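You operate a simulated robot arm through the tools that you are given. There is no shell and no other tool. Be economical: measure what you need, move in short steps, check, and stop when the job is done.

Carry out the task below with a simulated robot arm. There is one attempt and no reset: what you move stays moved.

TASK
Fix rail B at 45 and rail C at 85 on the scale.

It is judged by the outcome, as a careful person would: the job done as asked, and still so three seconds after it is handed in. It fails if anything else is knocked over, pushed out of place, dropped, spilled or broken.

THE ROBOT
A 7-joint arm with a fingered hand on a trunk, on a base that drives. Base frame: it is fixed to the floor where the robot stands at the start and does not move with it; the origin is under the middle of the robot, x ahead of it, y to its left, z up; the surface under the hand at the start is at about z = 520. Readings come in mm, degrees, newtons and seconds.
With the tool pointing down near the work surface it reaches from about 100 to 600 mm from the robot's upright axis, wherever it stands. Its first joint turns from -69.0 to 172.0 degrees. Places, roughly: blue table [-1500, -600, 600]; blue table brake lever [-800, 900, 600]; fixed rail clamp [-1400, 600, 1000]; green handle [100, -800, 1000]; grey table [900, 0, 600]; grey table brake lever [900, -1100, 700]; rail a knob [500, 300, 1000]; rail b [800, -100, 900]; rail b knob [400, 0, 1000]; rail c [700, -400, 900]; rail c knob [300, -300, 1000]; rail d knob [200, -700, 1000]; sliding rail clamp [-1500, 300, 1000]; sliding rail knob [-1100, 100, 1000]; small table [-1200, -4800, 700]; small table brake lever [-1600, -4200, 700]. Payload 3.2 kg.
Tool frame: the origin (TCP) lies between the finger pads and is the grasp point; the fingertips stand 26 mm ahead of it; z points along the fingers, y is the line along which they close. Largest opening 88 mm; the body of the gripper starts 30 mm behind the TCP. The gripper is a hand of 5 fingers: y runs from the thumb to the fingers, the wrist lies at [-16, -108, -172] in the tool frame, and closing takes about 1.5 s.
Orientation is that of the tool frame in the base frame, as [roll, pitch, yaw] about the fixed x, y, z axes, in that order (R = Rz(yaw) Ry(pitch) Rx(roll)). With the fingers straight down and the wrist toward the robot, the tool's x, y and z point along [0, 1, 0], [1, 0, 0] and [0, 0, -1] of the base frame.

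THE INTERFACE
- The arm moves only by the tool step_arm. Its argument "deltas" is a list of rows, each a list of 2 entries, a list of its own where there are three numbers: the shift along the base's x, y, z in mm, then the turn, a rotation vector about the base's x, y, z in degrees. In form: [[[x, y, z], [rx, ry, rz]], ...]. A call has 1 to 10 rows; each row shifts and turns the commanded pose from where the row before left it. "gripper" is the finger opening in mm, from 0 to 88, set as the call begins (left out, the last holds). Each row takes 0.2 s and may step no farther than 50 mm and 8.6 degrees from the row before; otherwise, or with a gripper value out of range, the whole call is refused. Where a pose cannot be reached the arm comes as near as it can. A force on the tool above 40 N (or 10 N above the force at the start of the call, whichever is more), or a blocked arm, ends the call early, and 0.2 s more pass. Each finger travels about 72 mm/s and halts on what it meets, pressing with about 33 N; the grip force reading is that of the motor and also rises with nothing between the fingers. The clock runs only during rows and for 0.2 s after the last one: add rows that do not move to give the fingers time. It gives the time, the measured TCP pose, the force on the tool (base axes), the opening and the grip force at its end, in the units of the frame above (readings bear some noise), with the torque about the TCP (base axes, N m) and any sound that the robot's microphone picked up, and new pictures: "show" is both (left out), scene, wrist or none.
- Cameras (640 x 400 px; columns grow to the right, rows downward): "scene" is now at [133.2, -18.6, 1388.5]; the picture's right is [-0.22, -0.98, -0.00], its down [-0.59, 0.13, -0.80] and it looks along [0.78, -0.17, -0.60] (base axes); focal length 214 px, centre (320, 200). "wrist" rides on the gripper at [67, -97, -117] in the tool frame; the picture's right is [-0.71, 0.33, -0.62], its down [-0.65, -0.65, 0.39] and it looks along [-0.28, 0.68, 0.68] (tool axes); focal length 234 px, centre (320, 200).
- move_column(by): slides the trunk up (or, below 0, down) by that many mm; the arm and the scene camera ride with it, the base frame stays. It gives what a move gives, with no picture.
- drive_base(legs): drives the robot by 1 to 6 legs, each [ahead, left, turn to the left] in mm, mm and degrees, along the robot's own axes; the way and the turn of a leg run together, so that a leg with both is an arc; at most 1500 mm and 180 degrees a leg. The arm and the cameras ride along, it lands a little off, and it stops where it bumps. It gives what a move gives, and a new picture of the scene camera.
- set_grasp(shape): the hand has 5 fingers and takes this shape, open, in about a second: jaw (thumb against the fingers, like two jaws); tri (thumb and two fingers); tip (a fingertip pinch); poke (one finger out to press); point (the index stretched); flat (the hand flat); cup (the hand cupped); fist (a fist). The gripper value then closes the fingers along that shape, each until it touches; the sizes above hold for jaw. It gives what a move gives, with no picture.
- turn_head(pan, tilt): turns the head with the scene camera to pan (to the left, within 86 degrees either way) and tilt (down, from -29 to 69), counted from straight ahead of the robot. It gives what a move gives, and a new picture of the scene camera.
- pixel_to_xyz(camera, pixels): there is no depth. For up to 12 entries [column, row, z] of the newest picture of that camera ("zoom" is the newest enlarged one), the place [x, y] in the base frame at which the ray of that pixel passes the height z, good to about 2 mm. It takes no simulated time.
- close_up(camera, box): a new picture of the part [left, top, right, bottom] of that camera's present view, enlarged. It takes no simulated time.
- hand_in(): hands the job in; it is judged then, once.

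Work in short steps. Measure before you move; look again where a grasp or a placing could have gone wrong, and mend it. You have 80 turns and 260 pictures in all, those below and enlarged ones among them. Open the gripper and draw the arm clear of the work before you hand the job in, unless the task says otherwise; then end with one line.

The tools are called after "Request:" as name(argument=value, ...) on one line, values as JSON. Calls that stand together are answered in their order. step_arm: Moves the arm, as the interface text tells. Its arguments: {"type":"object","properties":{"deltas":{"type":"array"},"gripper":{"type":"number"},"show":{"type":"string","enum":["both","scene","wrist","none"]}},"required":["deltas"]} The other tools are called the same way: move_column (by) slides the trunk up or down; set_grasp (shape) gives the hand a shape; drive_base (legs) drives the base; turn_head (pan, tilt) turns the head that bears the scene camera; pixel_to_xyz (camera, pixels) gives the place at which the rays of pixels pass given heights; close_up (camera, box) takes an enlarged picture of a part of a camera's view; hand_in () hands the job in.

At the start:

```text
t: 0.0
position: [506.8, -194.6, 1247.9]
tcp_rot: [-179.9, 0.0, 90.0]
contact_force: [-0.5, 0.1, -0.2]
moment: [-0.01, -0.01, 0.0]
gripper_width: 87.8
grasp_force: 0.1
shape: jaw
trunk travel left (down, up): [-700.0, 140.0]
robot x, y, heading: [0.2, 0.1, 0.1]
head pan, tilt: [-12.5, 37.1]
```

scene: 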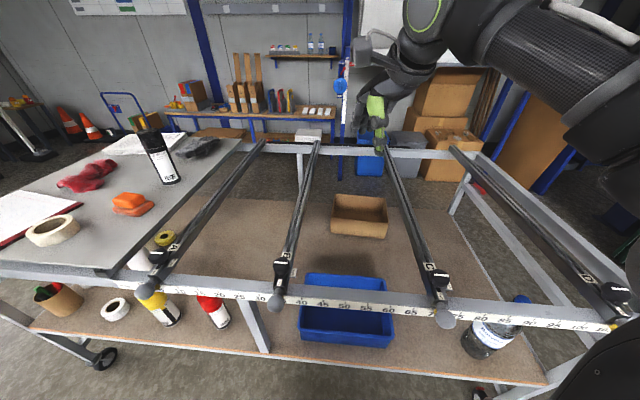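
wrist: 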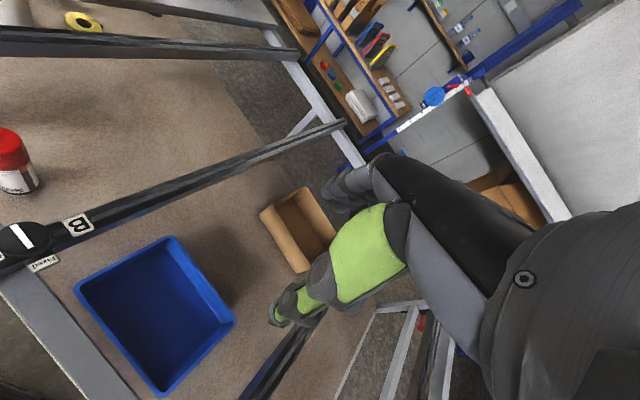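

The front bar carries the scale, with rail B's knob near (277,302) and rail C's near (443,318). I'll enlarge both.

Request:
close_up(camera="scene", box=[220, 240, 380, 340])

Request:
close_up(camera="scene", box=[380, 250, 540, 350])

```text
4.00 times, centred on (300, 290) of scene
```

zoom: 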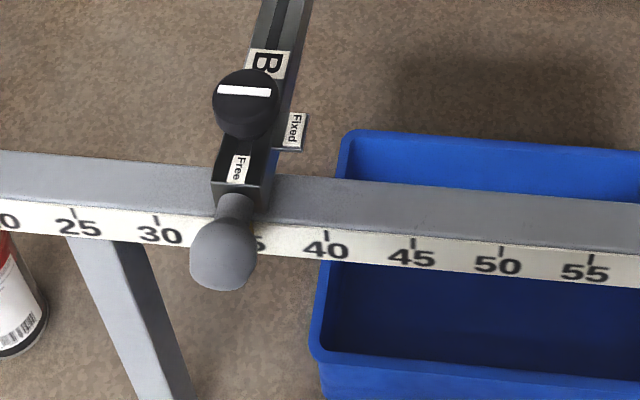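

```text
4.00 times, centred on (460, 300) of scene
```

zoom: 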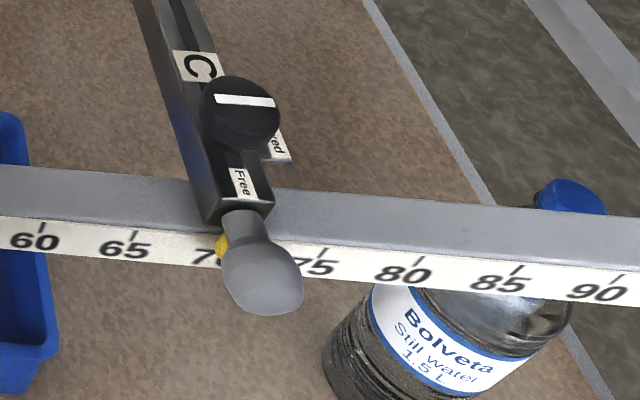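

The scale probably reads in cm. I'll find the bar's height from the tick spacing in the newest zoom: tick 60 at (41,228), tick 80 at (408,257).

Request:
pixel_to_xyz(camera="zoom", pixels=[[41, 228, 1000], [408, 257, 1000], [41, 228, 950], [408, 257, 950], [41, 228, 900], [408, 257, 900], [516, 268, 900], [245, 100, 1000], [245, 100, 950], [260, 260, 950], [260, 260, 900], [221, 247, 900]])

Request:
close_up(camera="wrist", box=[0, 180, 160, 280])

```text
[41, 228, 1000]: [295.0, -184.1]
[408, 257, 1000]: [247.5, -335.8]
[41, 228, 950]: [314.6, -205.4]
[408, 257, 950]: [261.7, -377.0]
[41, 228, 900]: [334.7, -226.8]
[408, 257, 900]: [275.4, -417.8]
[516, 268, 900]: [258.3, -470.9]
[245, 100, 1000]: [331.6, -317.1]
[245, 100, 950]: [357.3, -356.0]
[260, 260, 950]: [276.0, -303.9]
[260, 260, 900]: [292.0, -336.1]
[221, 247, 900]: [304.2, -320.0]
```

```text
4.00 times, centred on (80, 230) of wrist
```

zoom: 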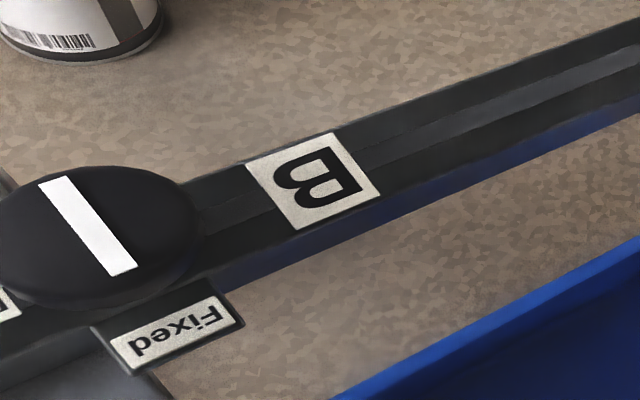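

The scale plane is about z=900, with 10 mm per unit, and the table is turned about -17°. Next I triangulate knob B's cap: scene (281,263), wrist (24,238).

Request:
pixel_to_xyz(camera="scene", pixels=[[281, 263, 1000], [281, 263, 970], [281, 263, 940], [440.5, 275.5, 1000], [440.5, 275.5, 970], [440.5, 275.5, 940], [275.5, 304, 930], [275.5, 304, 900], [445, 319, 930], [445, 319, 900]])

Request:
pixel_to_xyz(camera="wrist", pixels=[[23, 237, 1000], [23, 237, 970], [23, 237, 940]])

Request:
step_arm(deltas=[[[0, 0, 0], [0, 0, 0]]])

```text
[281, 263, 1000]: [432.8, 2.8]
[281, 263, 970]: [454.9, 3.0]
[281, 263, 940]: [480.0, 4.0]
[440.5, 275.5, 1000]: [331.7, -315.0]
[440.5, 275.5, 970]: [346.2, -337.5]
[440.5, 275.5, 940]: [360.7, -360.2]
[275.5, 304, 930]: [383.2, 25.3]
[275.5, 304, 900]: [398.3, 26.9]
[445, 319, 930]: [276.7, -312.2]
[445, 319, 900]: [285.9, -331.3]
```

```text
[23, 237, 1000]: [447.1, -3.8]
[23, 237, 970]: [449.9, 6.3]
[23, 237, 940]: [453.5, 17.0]
```

```text
t: 0.4
position: [507.1, -194.5, 1248.4]
tcp_rot: [-179.9, -0.1, 90.0]
contact_force: [0.1, -0.1, -0.1]
moment: [-0.01, -0.01, 0.02]
gripper_width: 87.8
grasp_force: 0.1
shape: jaw
trunk travel left (down, up): [-700.0, 140.0]
robot x, y, heading: [3.2, 1.0, -0.1]
head pan, tilt: [-12.5, 37.1]
```

scene: 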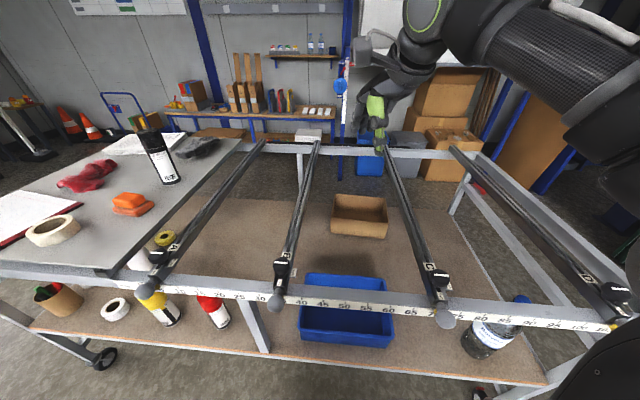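
wrist: 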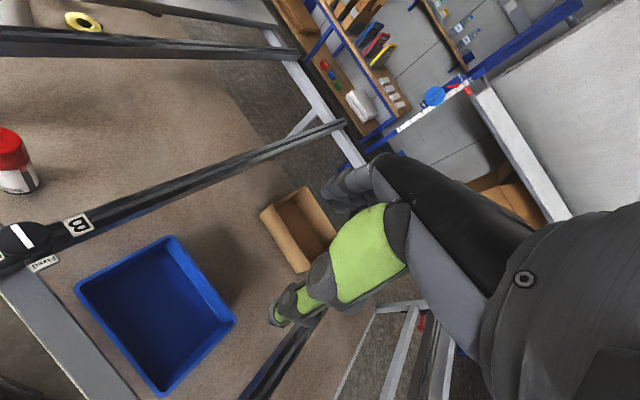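

Knob B's top comes out near (450,4,976), which is about 34.5 on the scale, and knob C is near 69.9. I also triangulate the rail's top surface using the B label, scene (286.8,255.8) and wrist (78,225.5).

Request:
pixel_to_xyz(camera="scene", pixels=[[286.8, 255.8, 960], [286.8, 255.8, 940], [286.8, 255.8, 920], [279.5, 282, 950], [279.5, 282, 930], [293.5, 272, 950], [293.5, 272, 930]])

Request:
pixel_to_xyz(camera="wrist", pixels=[[78, 225.5, 960], [78, 225.5, 940], [78, 225.5, 920], [43, 263, 950], [43, 263, 930]])

```text
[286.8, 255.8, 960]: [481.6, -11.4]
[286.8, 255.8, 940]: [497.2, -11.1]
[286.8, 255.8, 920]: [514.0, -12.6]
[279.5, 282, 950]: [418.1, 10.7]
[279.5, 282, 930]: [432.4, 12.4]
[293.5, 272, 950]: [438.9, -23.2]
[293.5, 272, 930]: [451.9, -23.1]
```

```text
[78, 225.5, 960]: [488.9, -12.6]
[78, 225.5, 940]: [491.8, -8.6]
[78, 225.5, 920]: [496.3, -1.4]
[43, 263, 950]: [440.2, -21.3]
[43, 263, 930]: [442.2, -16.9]
```

Rail top is about 948 and knob top about 976, so I plan TCP z≈980. I move above knob B while turning +40° to check the wrist's range.

Request:
step_arm(deltas=[[[-9.5, 33, -20], [0, 0, 6.7]], [[-9.5, 33, -20], [0, 0, 6.7]], [[-9.5, 33, -20], [0, 0, 6.7]], [[-9.5, 33, -20], [0, 0, 6.7]], [[-9.5, 33, -30], [0, 0, 6.7]], [[-9.5, 33, -30], [0, 0, 6.7]], [[0, 0, 0], [0, 0, 0]]])

```text
t: 2.0
position: [449.7, 1.5, 1108.4]
tcp_rot: [180.0, -0.1, 130.3]
contact_force: [-1.0, -0.6, -0.3]
moment: [-0.02, -0.01, 0.02]
gripper_width: 87.7
grasp_force: 0.1
shape: jaw
trunk travel left (down, up): [-700.0, 140.0]
robot x, y, heading: [1.4, -2.0, -0.1]
head pan, tilt: [-12.5, 37.1]
```

scene: 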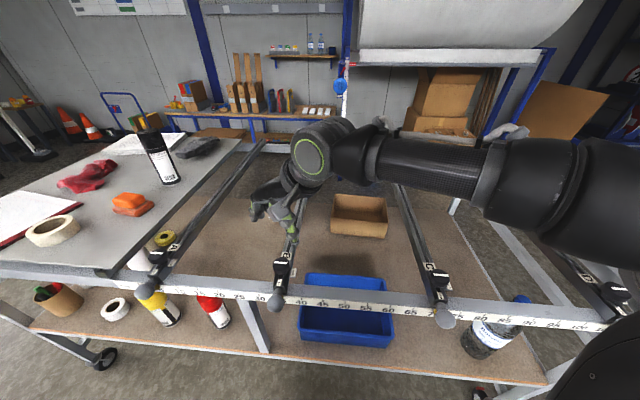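
wrist: 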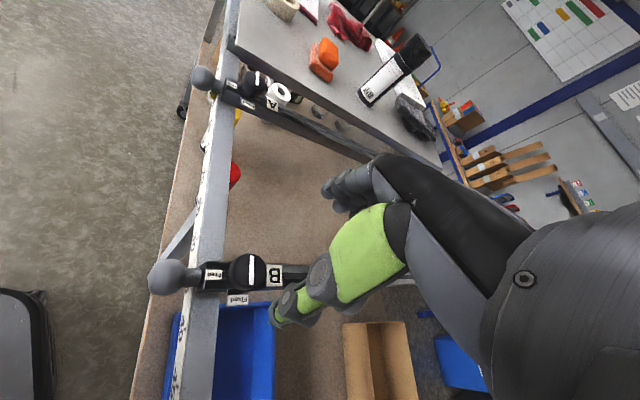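

The +40° start works. I test the other end of the turn in the air, -85°.

Request:
step_arm(deltas=[[[0, 0, 0], [0, 0, -8.5]], [[0, 0, 0], [0, 0, -8.5]], [[0, 0, 0], [0, 0, -8.5]], [[0, 0, 0], [0, 0, -8.5]], [[0, 0, 0], [0, 0, -8.5]], [[0, 0, 0], [0, 0, -8.5]], [[0, 0, 0], [0, 0, -8.5]], [[0, 0, 0], [0, 0, -8.5]], [[0, 0, 0], [0, 0, -8.5]], [[0, 0, 0], [0, 0, -8.5]]], show="scene")

```text
t: 4.2
position: [451.0, 3.9, 1108.9]
tcp_rot: [180.0, 0.0, 45.1]
contact_force: [0.6, -0.4, 0.1]
moment: [-0.02, 0.03, 0.03]
gripper_width: 87.8
grasp_force: 0.1
shape: jaw
trunk travel left (down, up): [-700.0, 140.0]
robot x, y, heading: [0.1, -1.1, 0.0]
head pan, tilt: [-12.5, 37.1]
```

scene: 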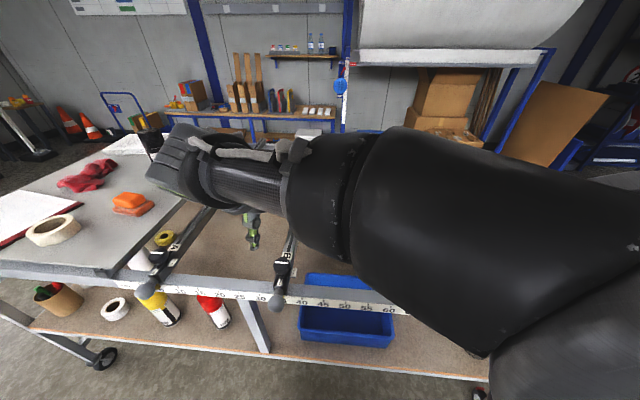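

Both ends reach. I turn back to +40° and lower to z≈1020 to check alignment.

Request:
step_arm(deltas=[[[0, 0, 0], [0, 0, 8.5]], [[0, 0, 0], [0, 0, 8.5]], [[0, 0, 0], [0, 0, 8.5]], [[0, 0, 0], [0, 0, 8.5]], [[0, 0, 0], [0, 0, 8.5]], [[0, 0, 0], [0, 0, 8.5]], [[0, 0, 0], [0, 0, 8.5]], [[0, 0, -20], [0, 0, 8.5]], [[0, 0, -30], [0, 0, 8.5]], [[0, 0, -30], [0, 0, 8.5]]])

Request:
close_up(camera="wrist", box=[140, 220, 340, 345])

Request:
close_up(camera="scene", box=[220, 210, 380, 310])

```text
t: 6.4
position: [450.8, 1.2, 1028.1]
tcp_rot: [180.0, -0.2, 130.3]
contact_force: [0.9, 1.0, 0.1]
moment: [0.06, 0.04, -0.01]
gripper_width: 87.9
grasp_force: 0.0
shape: jaw
trunk travel left (down, up): [-700.0, 140.0]
robot x, y, heading: [0.3, 0.1, -0.0]
head pan, tilt: [-12.5, 37.1]
```

scene: 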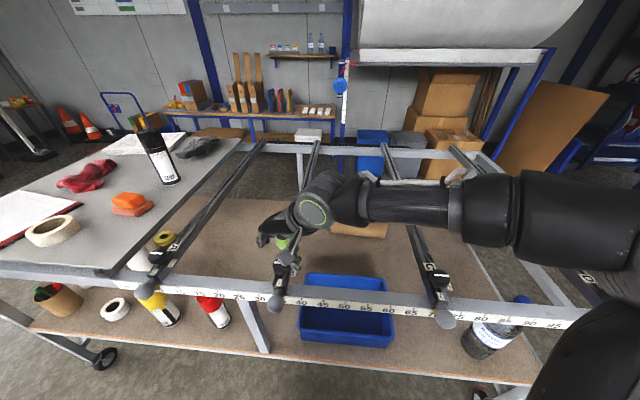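
wrist: 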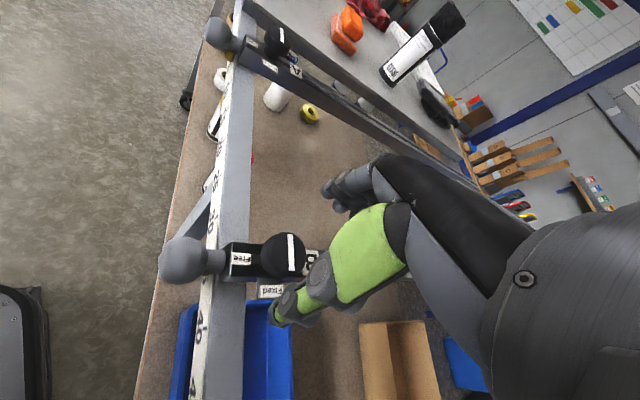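

```text
3.20 times, centred on (240, 282) of wrist
```

zoom: 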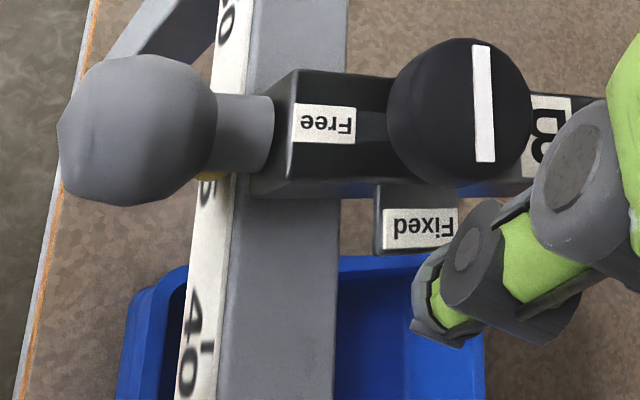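

```text
4.00 times, centred on (300, 260) of scene
```

zoom: 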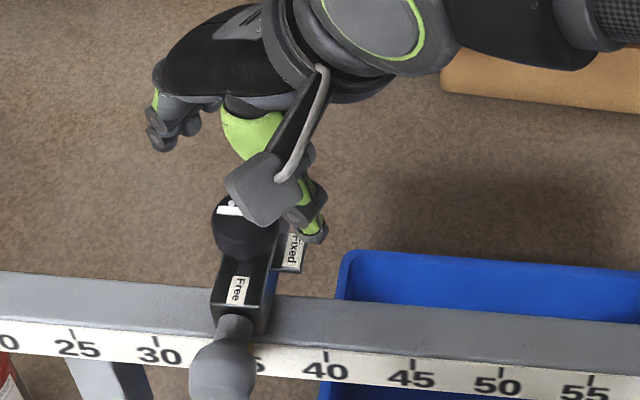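

The thumb is on the knob's right and the fingers on its far left. I check the knob centre from the line mark at wrist px (291,252) and the mark's ends.

Request:
pixel_to_xyz(camera="wrist", pixels=[[290.9, 252.2, 980], [290.9, 252.2, 976], [290.9, 252.2, 970], [290.2, 234.5, 976], [292, 270, 976], [241, 258, 948]])

```text
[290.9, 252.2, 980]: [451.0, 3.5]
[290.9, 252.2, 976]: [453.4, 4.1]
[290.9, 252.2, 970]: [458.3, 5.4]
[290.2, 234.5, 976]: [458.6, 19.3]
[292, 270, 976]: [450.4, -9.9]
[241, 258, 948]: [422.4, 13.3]
```

Knob centre is (452,4,977). I descend straight to z≈982 and check for contact.

Request:
step_arm(deltas=[[[1, 2, -16], [0, 0, 0]], [[0, 0, -16], [0, 0, 0]], [[0, 0, -14], [0, 0, 0]], [[0, 0, 0], [0, 0, 0]]])

Request:
close_up(camera="wrist", box=[180, 200, 380, 325])

Request:
close_up(camera="scene", box=[220, 210, 380, 310])

```text
t: 7.4
position: [450.9, 5.0, 982.5]
tcp_rot: [180.0, -0.1, 130.2]
contact_force: [-0.4, 1.3, -0.4]
moment: [0.0, -0.01, -0.02]
gripper_width: 87.8
grasp_force: 0.1
shape: jaw
trunk travel left (down, up): [-700.0, 140.0]
robot x, y, heading: [-1.3, -2.4, -0.1]
head pan, tilt: [-12.5, 37.1]
```

scene: 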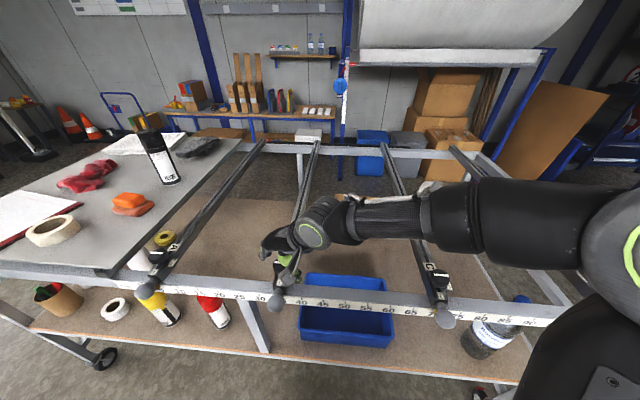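
wrist: 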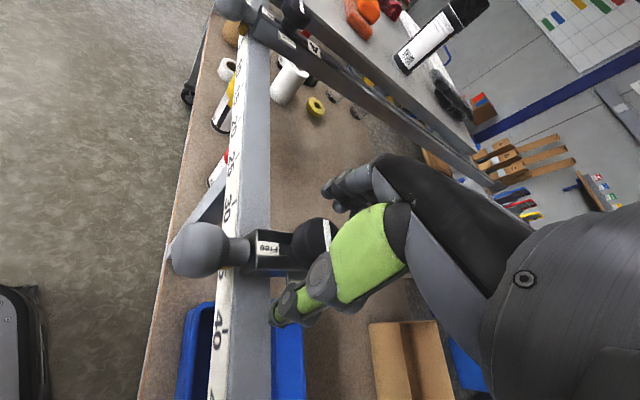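

```text
3.20 times, centred on (280, 262) of wrist
```

zoom: 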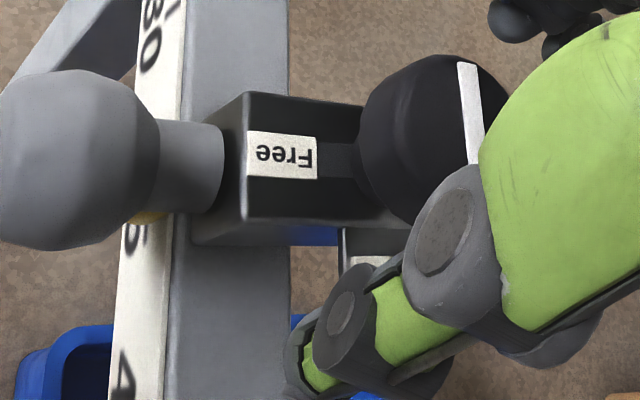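

```text
4.00 times, centred on (300, 260) of scene
```

zoom: 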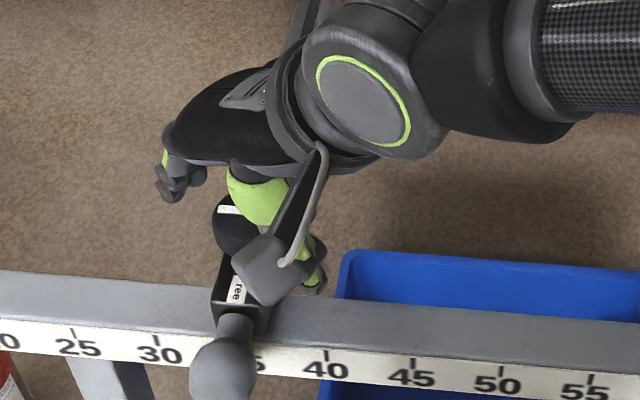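

No contact. Knob sits between thumb and fingers; I close on it.

Request:
step_arm(deltas=[[[0, 0, 0], [0, 0, 0]], [[0, 0, 0], [0, 0, 0]], [[0, 0, 0], [0, 0, 0]], [[0, 0, 0], [0, 0, 0]], [[0, 0, 0], [0, 0, 0]], [[0, 0, 0], [0, 0, 0]], [[0, 0, 0], [0, 0, 0]], [[0, 0, 0], [0, 0, 0]]], gripper=20)

Request:
close_up(camera="wrist", box=[180, 200, 380, 325])

Request:
close_up(camera="scene", box=[220, 210, 380, 310])

```text
t: 9.2
position: [449.4, 2.6, 981.4]
tcp_rot: [-179.9, -0.1, 130.2]
contact_force: [-10.2, -4.4, -12.1]
moment: [0.0, 0.1, 0.0]
gripper_width: 26.2
grasp_force: 32.9
shape: jaw
trunk travel left (down, up): [-700.0, 140.0]
robot x, y, heading: [1.0, 0.5, 0.1]
head pan, tilt: [-12.5, 37.1]
```

scene: 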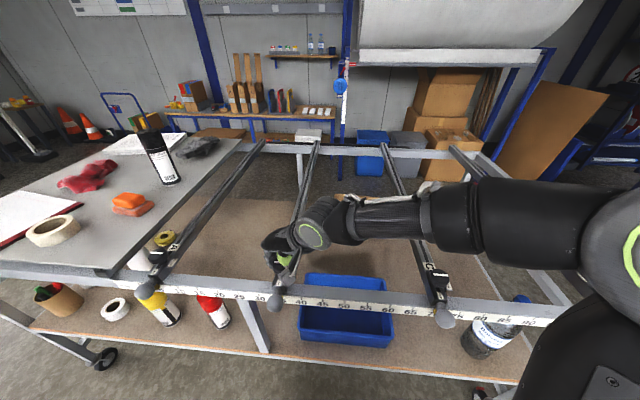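
wrist: 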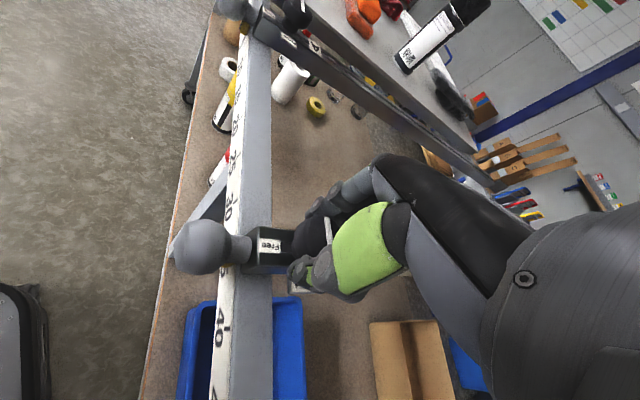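

```text
3.20 times, centred on (280, 262) of wrist
```

zoom: 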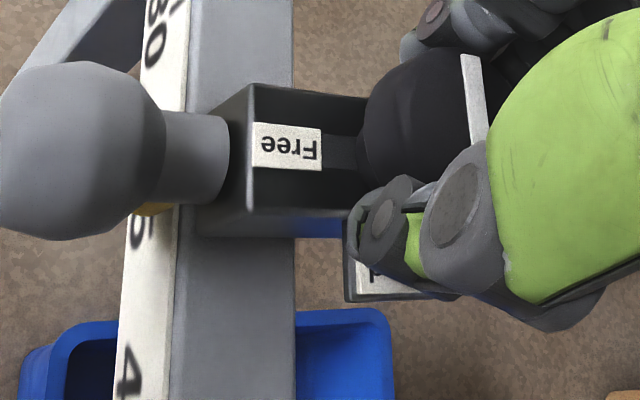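

```text
4.00 times, centred on (300, 260) of scene
```

zoom: 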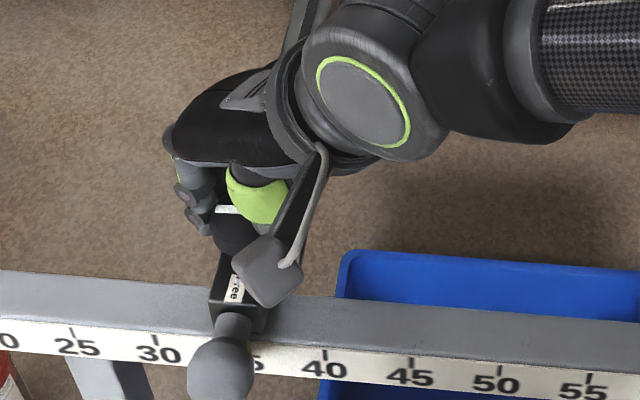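

The grip holds at 33 N. I turn the knob clockwise (toward Free) and watch the torque.

Request:
step_arm(deltas=[[[0, 0, 0], [0, 0, -6]], [[0, 0, 0], [0, 0, -6]], [[0, 0, 0], [0, 0, -6]], [[0, 0, 0], [0, 0, -6]]])

Request:
close_up(camera="scene", box=[220, 210, 380, 310])

Request:
close_up(camera="wrist", box=[180, 200, 380, 325])

```text
t: 10.2
position: [447.9, 6.7, 981.2]
tcp_rot: [-179.7, -0.1, 106.2]
contact_force: [-13.8, 5.6, -18.8]
moment: [0.35, 0.15, 0.5]
gripper_width: 22.4
grasp_force: 33.3
shape: jaw
trunk travel left (down, up): [-700.0, 140.0]
robot x, y, heading: [-1.5, 1.2, 0.2]
head pan, tilt: [-12.5, 37.1]
```

scene: 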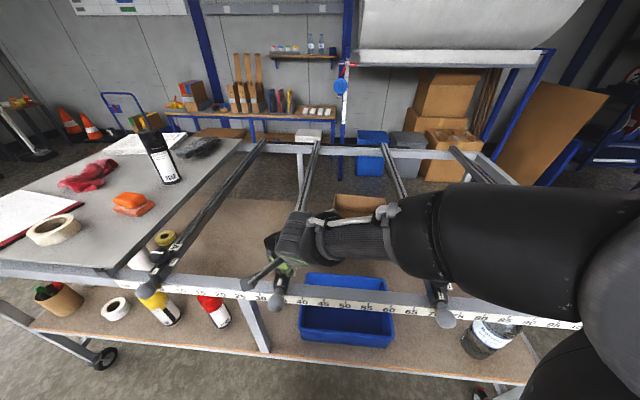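
wrist: 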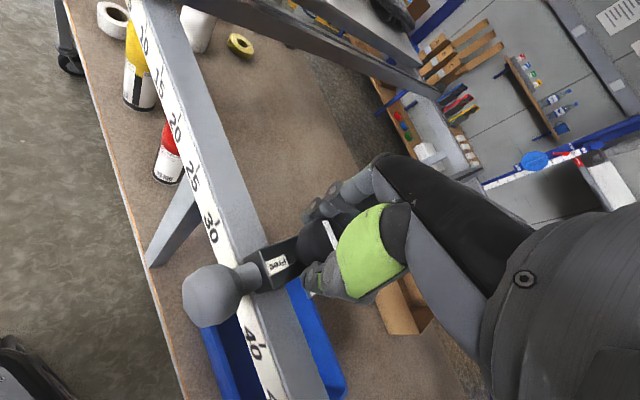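

```text
4.00 times, centred on (300, 260) of scene
```

zoom: 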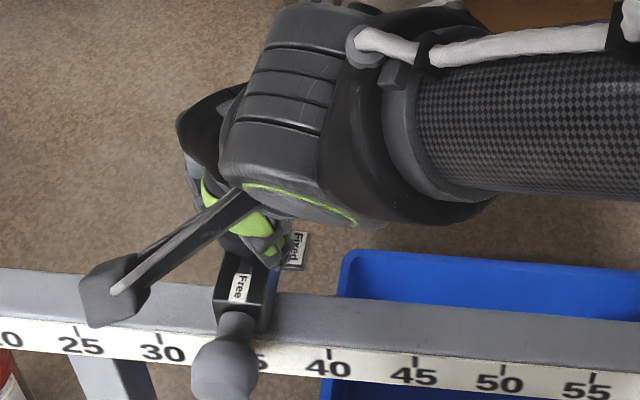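

```text
3.20 times, centred on (280, 262) of wrist
```

zoom: 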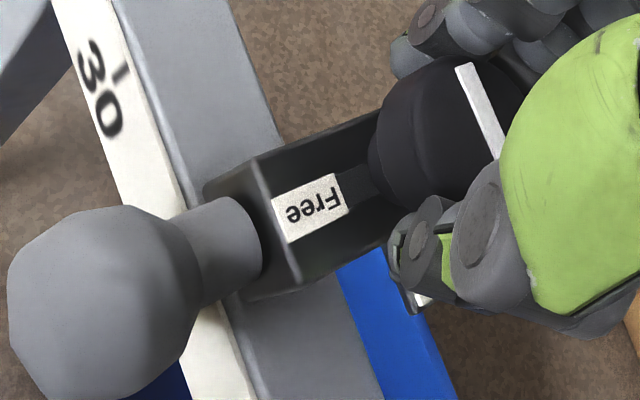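

The line mark seems hardly turned relative to the rail. I measure its direction: wrist px (324.4,220.6) to (336.3,249.1).

Request:
pixel_to_xyz(camera="wrist", pixels=[[324.4, 220.6, 977], [336.3, 249.1, 977], [265, 258.5, 948], [289, 254, 948]])

```text
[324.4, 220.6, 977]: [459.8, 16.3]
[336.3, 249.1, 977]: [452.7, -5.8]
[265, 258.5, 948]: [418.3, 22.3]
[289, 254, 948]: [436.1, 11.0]
```

The mark is still at -17.8° off, so the fingers slipped. I test the other direction by turning +30°.

Request:
step_arm(deltas=[[[1, -1, 0], [0, 0, 6]], [[1, -1, 0], [0, 0, 6]], [[1, -1, 0], [0, 0, 6]], [[1, -1, 0], [0, 0, 6]], [[0, 0, 0], [0, 0, 6]], [[0, 0, 0], [0, 0, 6]], [[0, 0, 0], [0, 0, 6]]], show="wrist", gripper=10)

Request:
close_up(camera="wrist", box=[180, 200, 380, 325])

```text
t: 11.8
position: [452.1, 1.5, 982.0]
tcp_rot: [-179.8, -0.1, 148.4]
contact_force: [-16.7, 3.0, -13.5]
moment: [0.06, 0.24, -0.01]
gripper_width: 25.4
grasp_force: 33.3
shape: jaw
trunk travel left (down, up): [-700.0, 140.0]
robot x, y, heading: [-1.1, 2.1, -0.0]
head pan, tilt: [-12.5, 37.1]
```

wrist: 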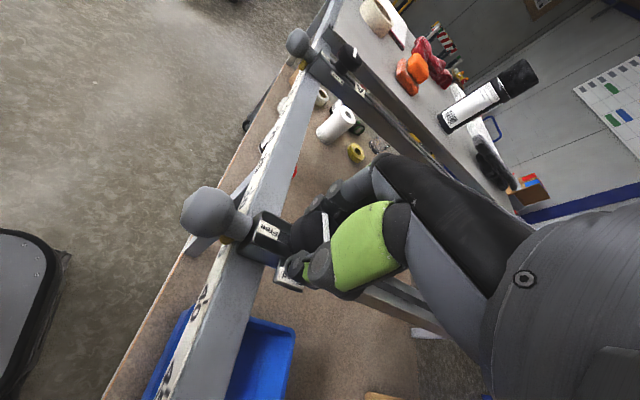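

```text
3.20 times, centred on (280, 262) of wrist
```

zoom: 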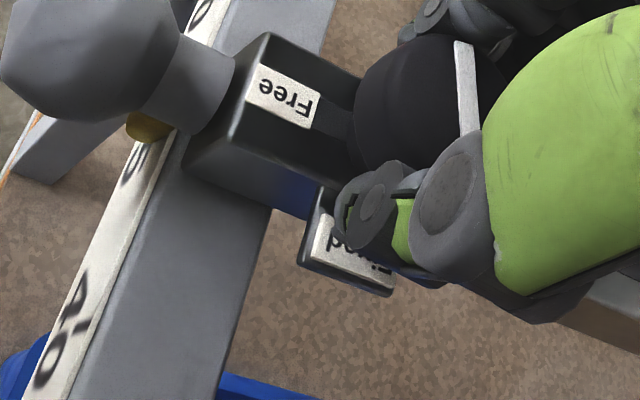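

The mark now looks turned relative to the rail. I measure at main px (323.75,213.1) and (327.5,242.2).

Request:
pixel_to_xyz(camera="wrist", pixels=[[323.75, 213.1, 977], [327.5, 242.2, 977]])

```text
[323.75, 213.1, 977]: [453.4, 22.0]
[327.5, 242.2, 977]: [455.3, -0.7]
```

The knob has turned +22.6°, so counter-clockwise goes to Free. I open, lift, turn the hand back to yaw ~60 and come down to regrasp.

Request:
step_arm(deltas=[[[0, 0, 0], [0, 0, 0]], [[0, 0, 0], [0, 0, 0]], [[0, 0, 0], [0, 0, 0]], [[0, 0, 0], [0, 0, 0]], [[0, 0, 0], [0, 0, 0]], [[0, 0, 20], [0, 0, 0]], [[0, 0, 20], [0, 0, 0]]], gripper=88, show="none")

Request:
step_arm(deltas=[[[0, 0, 0], [0, 0, -8.5]], [[0, 0, 0], [0, 0, -8.5]], [[0, 0, 0], [0, 0, -8.5]], [[0, 0, 0], [0, 0, -8.5]], [[0, 0, 0], [0, 0, -8.5]], [[0, 0, 0], [0, 0, -8.5]], [[0, 0, 0], [0, 0, -8.5]], [[0, 0, 0], [0, 0, -8.5]], [[0, 0, 0], [0, 0, -8.5]], [[0, 0, 0], [0, 0, -8.5]]])

Request:
close_up(camera="wrist", box=[180, 200, 380, 325])

```text
t: 13.4
position: [454.9, 1.9, 1022.3]
tcp_rot: [-179.9, -0.1, 148.1]
contact_force: [0.2, -0.3, -0.2]
moment: [0.0, -0.04, 0.01]
gripper_width: 87.6
grasp_force: 0.1
shape: jaw
trunk travel left (down, up): [-700.0, 140.0]
robot x, y, heading: [-0.8, 1.3, 0.1]
head pan, tilt: [-12.5, 37.1]
```

```text
t: 15.6
position: [454.1, 1.9, 1023.5]
tcp_rot: [-179.9, 0.0, 63.1]
contact_force: [-0.5, 0.4, -0.1]
moment: [0.0, 0.0, 0.01]
gripper_width: 87.7
grasp_force: 0.0
shape: jaw
trunk travel left (down, up): [-700.0, 140.0]
robot x, y, heading: [2.5, 2.2, -0.3]
head pan, tilt: [-12.5, 37.1]
```

scene: 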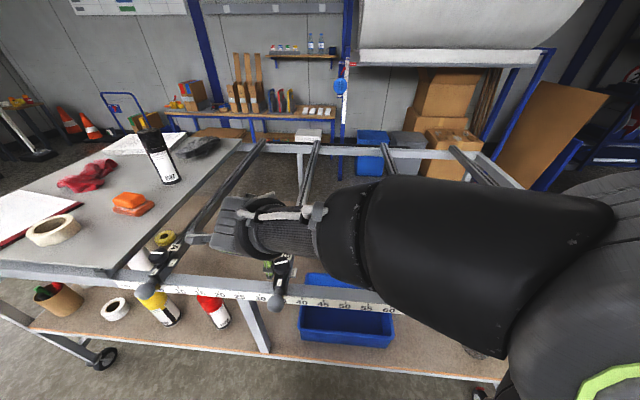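
wrist: 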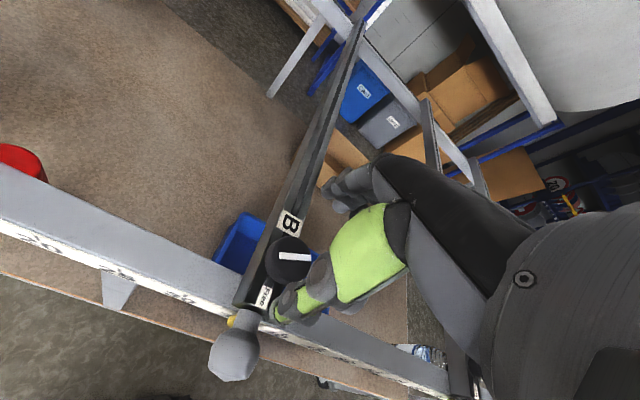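

```text
3.20 times, centred on (280, 262) of wrist
```

zoom: 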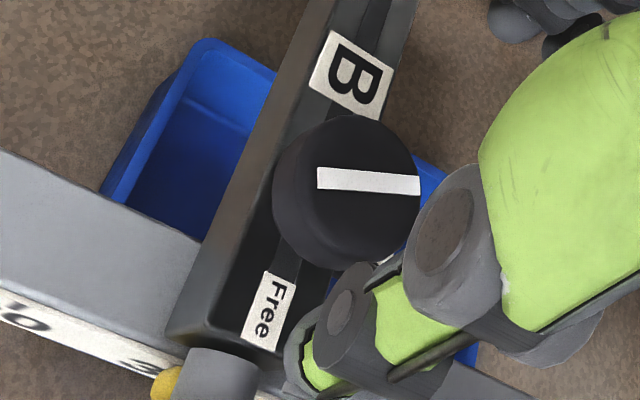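

The mark is visible at main (295,257). I check its centre before descending.

Request:
pixel_to_xyz(camera="wrist", pixels=[[295, 256.9, 977], [279.2, 255.3, 977], [311.2, 258.4, 977]])

Request:
step_arm(deltas=[[[0, 0, -14], [0, 0, 0]], [[0, 0, -14], [0, 0, 0]], [[0, 1, -13], [0, 0, 0]], [[0, 0, 0], [0, 0, 0]]], show="none")

```text
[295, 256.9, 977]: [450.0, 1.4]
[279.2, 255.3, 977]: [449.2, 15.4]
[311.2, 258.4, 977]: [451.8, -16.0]
```

```text
t: 16.6
position: [455.4, 2.7, 981.1]
tcp_rot: [-180.0, -0.1, 63.3]
contact_force: [-0.3, -1.4, -0.5]
moment: [-0.03, -0.03, 0.0]
gripper_width: 88.0
grasp_force: 0.1
shape: jaw
trunk travel left (down, up): [-700.0, 140.0]
robot x, y, heading: [-2.4, -1.6, -0.0]
head pan, tilt: [-12.5, 37.1]
```

Knob centre is about (451,2.5). I shift 4 mm back and close.

Request:
step_arm(deltas=[[[-4, 0, 0], [0, 0, 0]], [[0, 0, 0], [0, 0, 0]], [[0, 0, 0], [0, 0, 0]], [[0, 0, 0], [0, 0, 0]], [[0, 0, 0], [0, 0, 0]], [[0, 0, 0], [0, 0, 0]], [[0, 0, 0], [0, 0, 0]], [[0, 0, 0], [0, 0, 0]], [[0, 0, 0], [0, 0, 0]]], gripper=0, show="none")

Request:
step_arm(deltas=[[[0, 0, 0], [0, 0, 7.5]], [[0, 0, 0], [0, 0, 7.5]], [[0, 0, 0], [0, 0, 7.5]], [[0, 0, 0], [0, 0, 7.5]], [[0, 0, 0], [0, 0, 7.5]], [[0, 0, 0], [0, 0, 7.5]], [[0, 0, 0], [0, 0, 7.5]], [[0, 0, 0], [0, 0, 7.5]], [[0, 0, 0], [0, 0, 7.5]]], show="wrist")

Request:
close_up(camera="wrist", box=[180, 200, 380, 325])

```text
t: 18.6
position: [449.3, 2.9, 981.6]
tcp_rot: [-179.9, 0.0, 63.2]
contact_force: [-8.1, 2.2, -13.7]
moment: [0.0, 0.02, -0.01]
gripper_width: 29.0
grasp_force: 33.2
shape: jaw
trunk travel left (down, up): [-700.0, 140.0]
robot x, y, heading: [-2.1, 1.2, 0.4]
head pan, tilt: [-12.5, 37.1]
```

```text
t: 20.6
position: [451.3, 2.7, 981.9]
tcp_rot: [-179.9, -0.2, 130.9]
contact_force: [-6.7, 3.7, -12.7]
moment: [0.06, 0.04, -0.02]
gripper_width: 28.7
grasp_force: 33.0
shape: jaw
trunk travel left (down, up): [-700.0, 140.0]
robot x, y, heading: [-2.4, 1.2, -0.4]
head pan, tilt: [-12.5, 37.1]
```

wrist: 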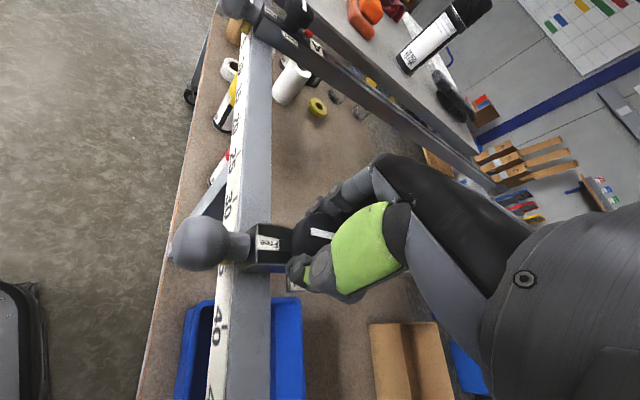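

```text
3.20 times, centred on (280, 262) of wrist
```

zoom: 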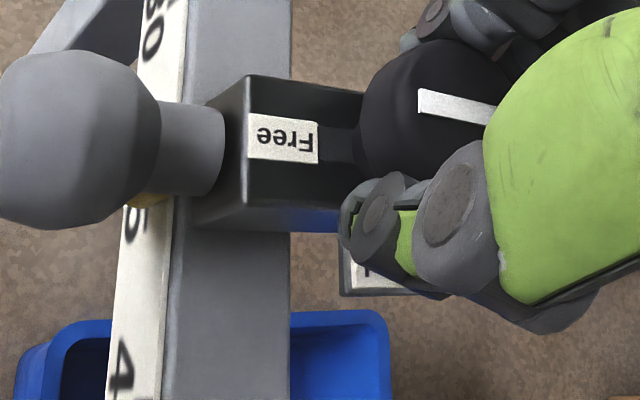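

The line is nearly along the rail. I turn 18° more to reach the stop.

Request:
step_arm(deltas=[[[0, 0, 0], [0, 0, 6]], [[0, 0, 0], [0, 0, 6]], [[0, 0, 0], [0, 0, 6]]], show="wrist")

Request:
close_up(camera="wrist", box=[180, 200, 380, 325])

```text
t: 21.4
position: [451.4, 1.8, 981.7]
tcp_rot: [-179.8, -0.2, 148.8]
contact_force: [-1.4, -0.3, -13.7]
moment: [0.02, -0.03, -0.46]
gripper_width: 29.4
grasp_force: 32.9
shape: jaw
trunk travel left (down, up): [-700.0, 140.0]
robot x, y, heading: [-0.8, 2.4, -0.2]
head pan, tilt: [-12.5, 37.1]
```

wrist: 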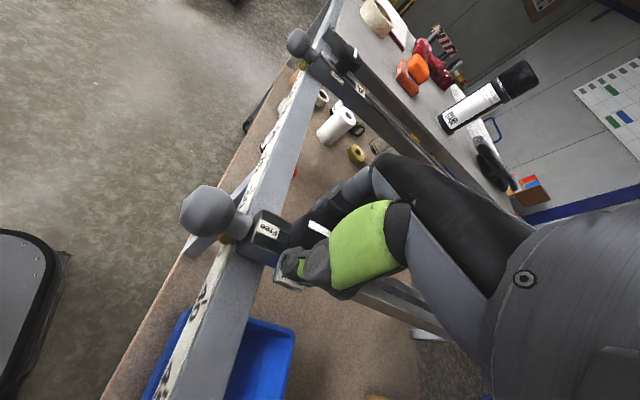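

```text
3.20 times, centred on (280, 262) of wrist
```

zoom: 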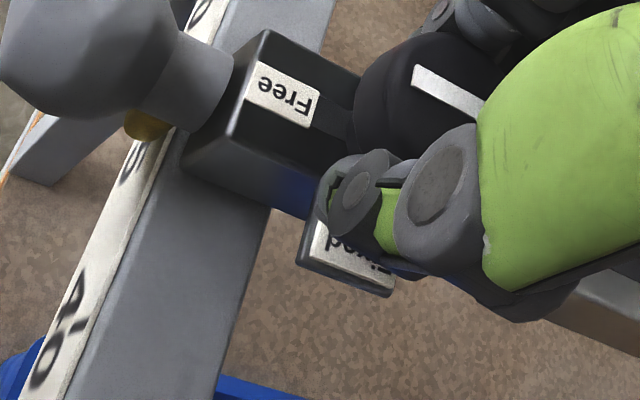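

The stop is reached (torque -0.46) and the line lies along the rail. I slide 50 mm along the bar direction (-0.2965,-0.955).

Request:
step_arm(deltas=[[[-3, -9.5, 0], [0, 0, -1]], [[-3, -9.5, 0], [0, 0, 0]], [[-3, -9.5, 0], [0, 0, 0]], [[-3, -9.5, 0], [0, 0, 0]], [[-3, -9.5, 0], [0, 0, 0]], [[0, 0, 0], [0, 0, 0]]])

Request:
close_up(camera="wrist", box=[130, 200, 330, 325])

Request:
close_up(camera="scene", box=[220, 230, 380, 330])

```text
t: 22.8
position: [437.6, -46.5, 980.2]
tcp_rot: [-179.9, -0.2, 147.6]
contact_force: [-1.6, 2.7, -13.3]
moment: [0.1, -0.09, -0.31]
gripper_width: 29.1
grasp_force: 33.0
shape: jaw
trunk travel left (down, up): [-700.0, 140.0]
robot x, y, heading: [-0.1, -0.6, 0.1]
head pan, tilt: [-12.5, 37.1]
```

scene: 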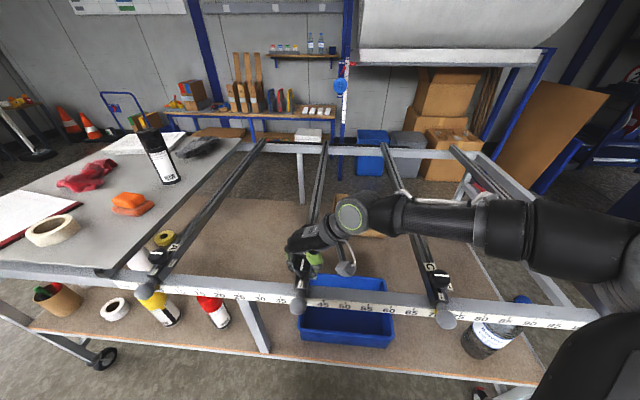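
wrist: 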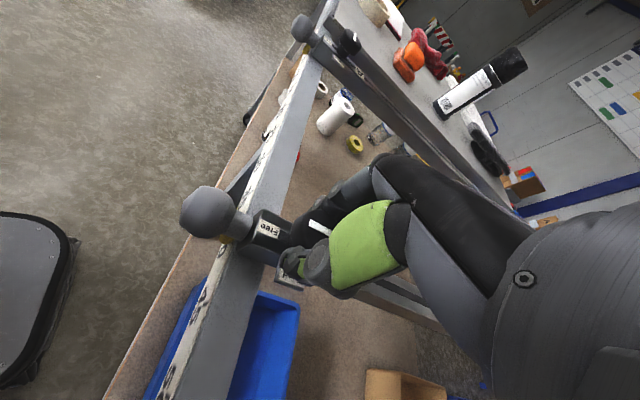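

```text
3.20 times, centred on (230, 262) of wrist
```

zoom: 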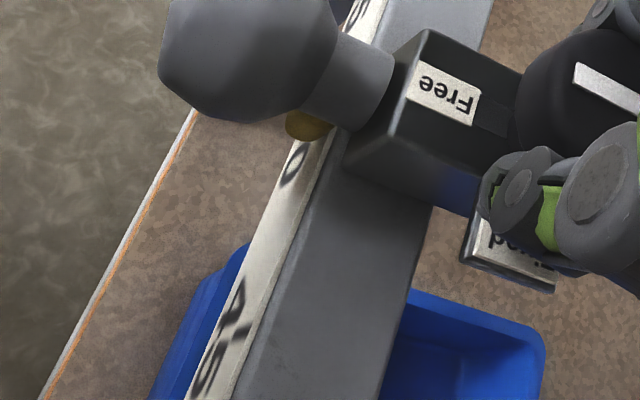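

```text
4.00 times, centred on (300, 280) of scene
```

zoom: 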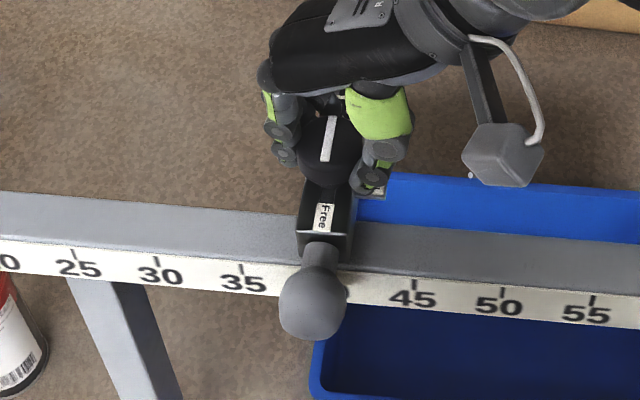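

The rail slides well, now about 39.5. I go a further 54 mm and read again.

Request:
step_arm(deltas=[[[-3.2, -10.3, 0], [0, 0, 0]], [[-3.2, -10.3, 0], [0, 0, 0]], [[-3.2, -10.3, 0], [0, 0, 0]], [[-3.2, -10.3, 0], [0, 0, 0]], [[-3.2, -10.3, 0], [0, 0, 0]], [[0, 0, 0], [0, 0, 0]]])

Request:
close_up(camera="wrist", box=[130, 200, 330, 325])

Request:
close_up(camera="scene", box=[260, 240, 380, 315])

```text
t: 24.2
position: [420.7, -97.2, 981.9]
tcp_rot: [-179.8, -0.2, 147.7]
contact_force: [-2.4, 2.3, -15.3]
moment: [0.08, -0.08, -0.32]
gripper_width: 29.0
grasp_force: 32.9
shape: jaw
trunk travel left (down, up): [-700.0, 140.0]
robot x, y, heading: [0.9, -1.9, -0.1]
head pan, tilt: [-12.5, 37.1]
```

scene: 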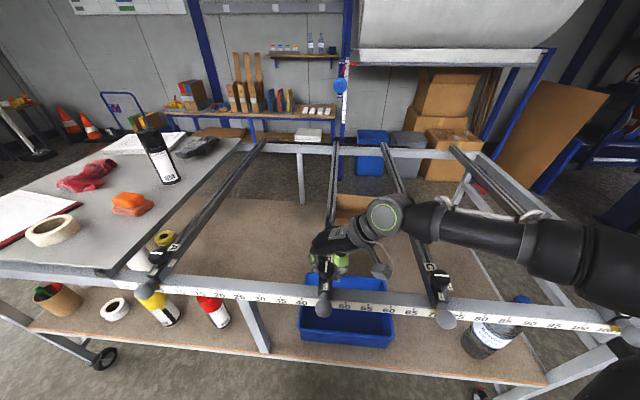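
wrist: 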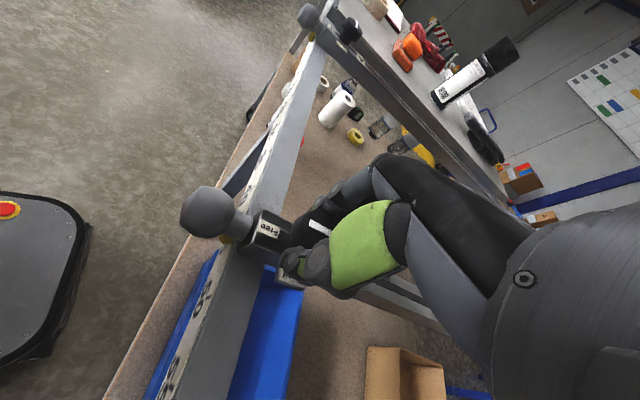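

```text
3.20 times, centred on (230, 262) of wrist
```

zoom: 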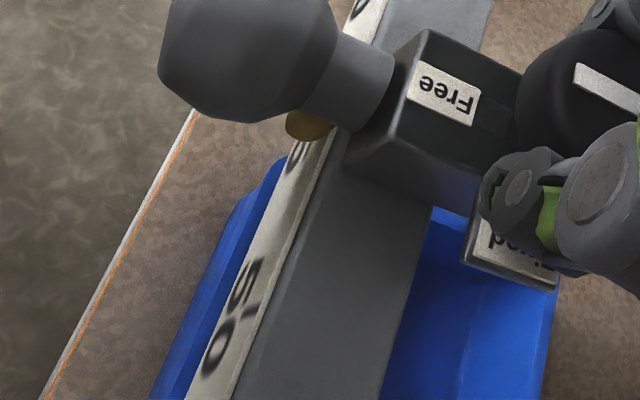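

```text
5.33 times, centred on (320, 278) of scene
```

zoom: 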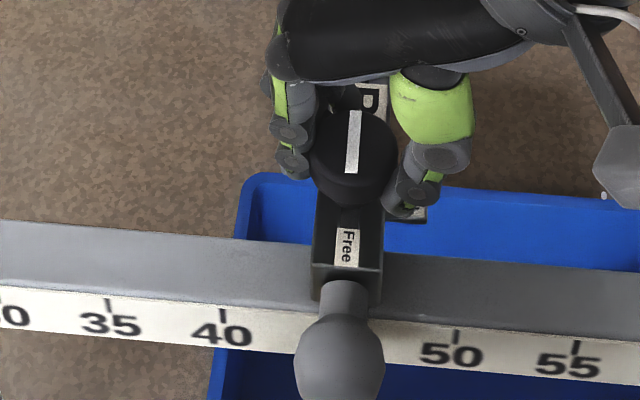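

In the zoom, tick 40 is at (223,314), tick 50 at (456,337), the neck at (346,292), ball at (339.5,358) and mark at (353,141). I convert them to compare along the scale.

Request:
pixel_to_xyz(camera="zoom", pixels=[[108, 304, 900], [223, 314, 900], [456, 337, 900], [575, 347, 900], [346, 292, 925], [339.5, 358, 925], [353, 141, 977], [347, 247, 948], [312, 265, 948], [383, 272, 948]])

```text
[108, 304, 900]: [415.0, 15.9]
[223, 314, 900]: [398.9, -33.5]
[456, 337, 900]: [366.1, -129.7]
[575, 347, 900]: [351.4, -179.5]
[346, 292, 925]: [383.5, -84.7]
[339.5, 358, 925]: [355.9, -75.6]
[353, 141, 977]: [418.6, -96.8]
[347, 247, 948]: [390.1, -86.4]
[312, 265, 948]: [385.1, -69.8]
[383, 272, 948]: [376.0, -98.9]
```

The rail comes out about 2.3 mm past 45. I move back 2.3 mm and measure again.

Request:
step_arm(deltas=[[[0.7, 2.2, 0], [0, 0, 0]], [[0, 0, 0], [0, 0, 0]]], show="scene")

Request:
close_up(camera="scene", box=[280, 255, 360, 305])

```text
t: 24.8
position: [421.2, -97.2, 980.5]
tcp_rot: [-179.9, -0.3, 147.7]
contact_force: [-4.1, -2.8, -13.9]
moment: [0.01, -0.01, -0.24]
gripper_width: 29.1
grasp_force: 32.6
shape: jaw
trunk travel left (down, up): [-700.0, 140.0]
robot x, y, heading: [0.4, 1.9, 0.1]
head pan, tilt: [-12.5, 37.1]
```

scene: 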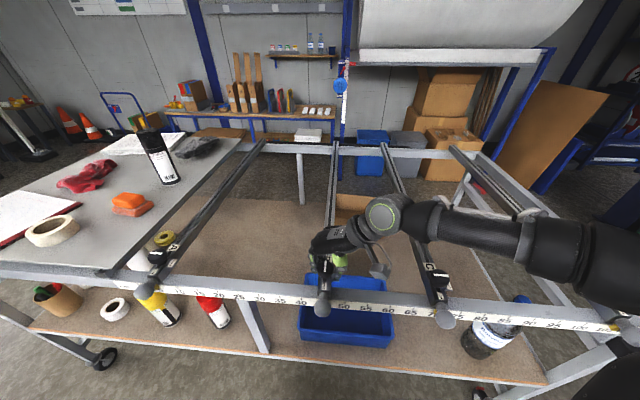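

```text
8.00 times, centred on (320, 280) of scene
```

zoom: 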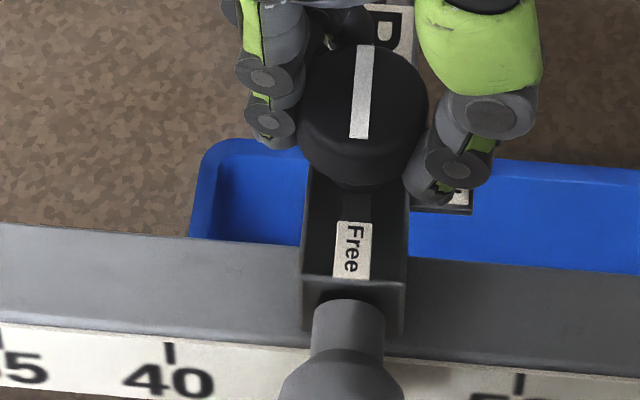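

I remeasure with tick 40 (170,352), tick 50 (519,382), neck (348.5,330) and block front corners (302,278), (407,284).

Request:
pixel_to_xyz(camera="zoom", pixels=[[170, 352, 912], [519, 383, 912], [348.5, 330, 925], [302, 278, 948], [407, 284, 948], [362, 92, 977], [333, 255, 948], [370, 255, 948]])

```text
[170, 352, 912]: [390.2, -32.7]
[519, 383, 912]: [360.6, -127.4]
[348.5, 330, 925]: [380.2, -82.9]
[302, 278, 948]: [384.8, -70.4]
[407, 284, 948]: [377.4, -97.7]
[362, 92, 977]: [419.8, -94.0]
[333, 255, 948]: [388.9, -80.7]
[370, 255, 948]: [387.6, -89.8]
```

Average is about +1.1 mm, so I move back 1 mm and start turning toward Fixed (-40°).

Request:
step_arm(deltas=[[[0.3, 1, 0], [0, 0, 0]], [[0, 0, 0], [0, 0, -8]], [[0, 0, 0], [0, 0, -8]], [[0, 0, 0], [0, 0, -8]], [[0, 0, 0], [0, 0, -8]], [[0, 0, 0], [0, 0, -8]], [[0, 0, 0], [0, 0, 0]]], show="scene")

Request:
close_up(camera="scene", box=[280, 260, 360, 310])

```text
t: 26.4
position: [420.1, -93.3, 982.5]
tcp_rot: [-179.9, -0.1, 107.6]
contact_force: [-11.9, 1.3, -20.1]
moment: [0.06, 0.03, 0.05]
gripper_width: 28.3
grasp_force: 32.9
shape: jaw
trunk travel left (down, up): [-700.0, 140.0]
robot x, y, heading: [-0.0, -1.0, -0.1]
head pan, tilt: [-12.5, 37.1]
```

scene: 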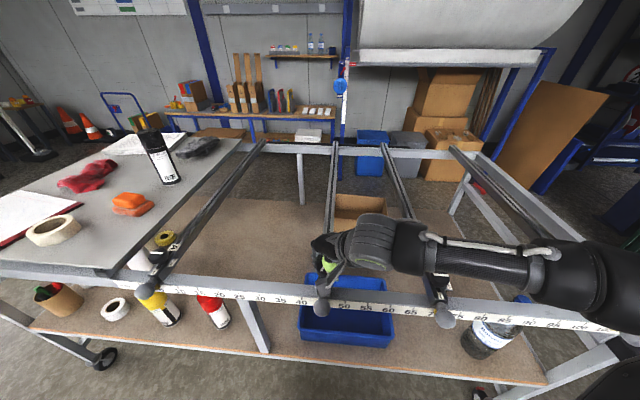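

```text
8.00 times, centred on (320, 285) of scene
```

zoom: 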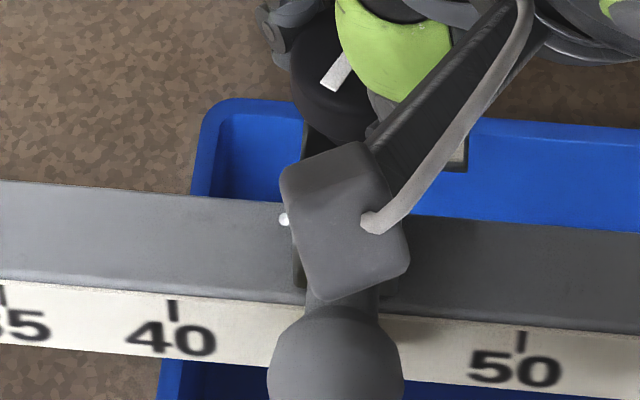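

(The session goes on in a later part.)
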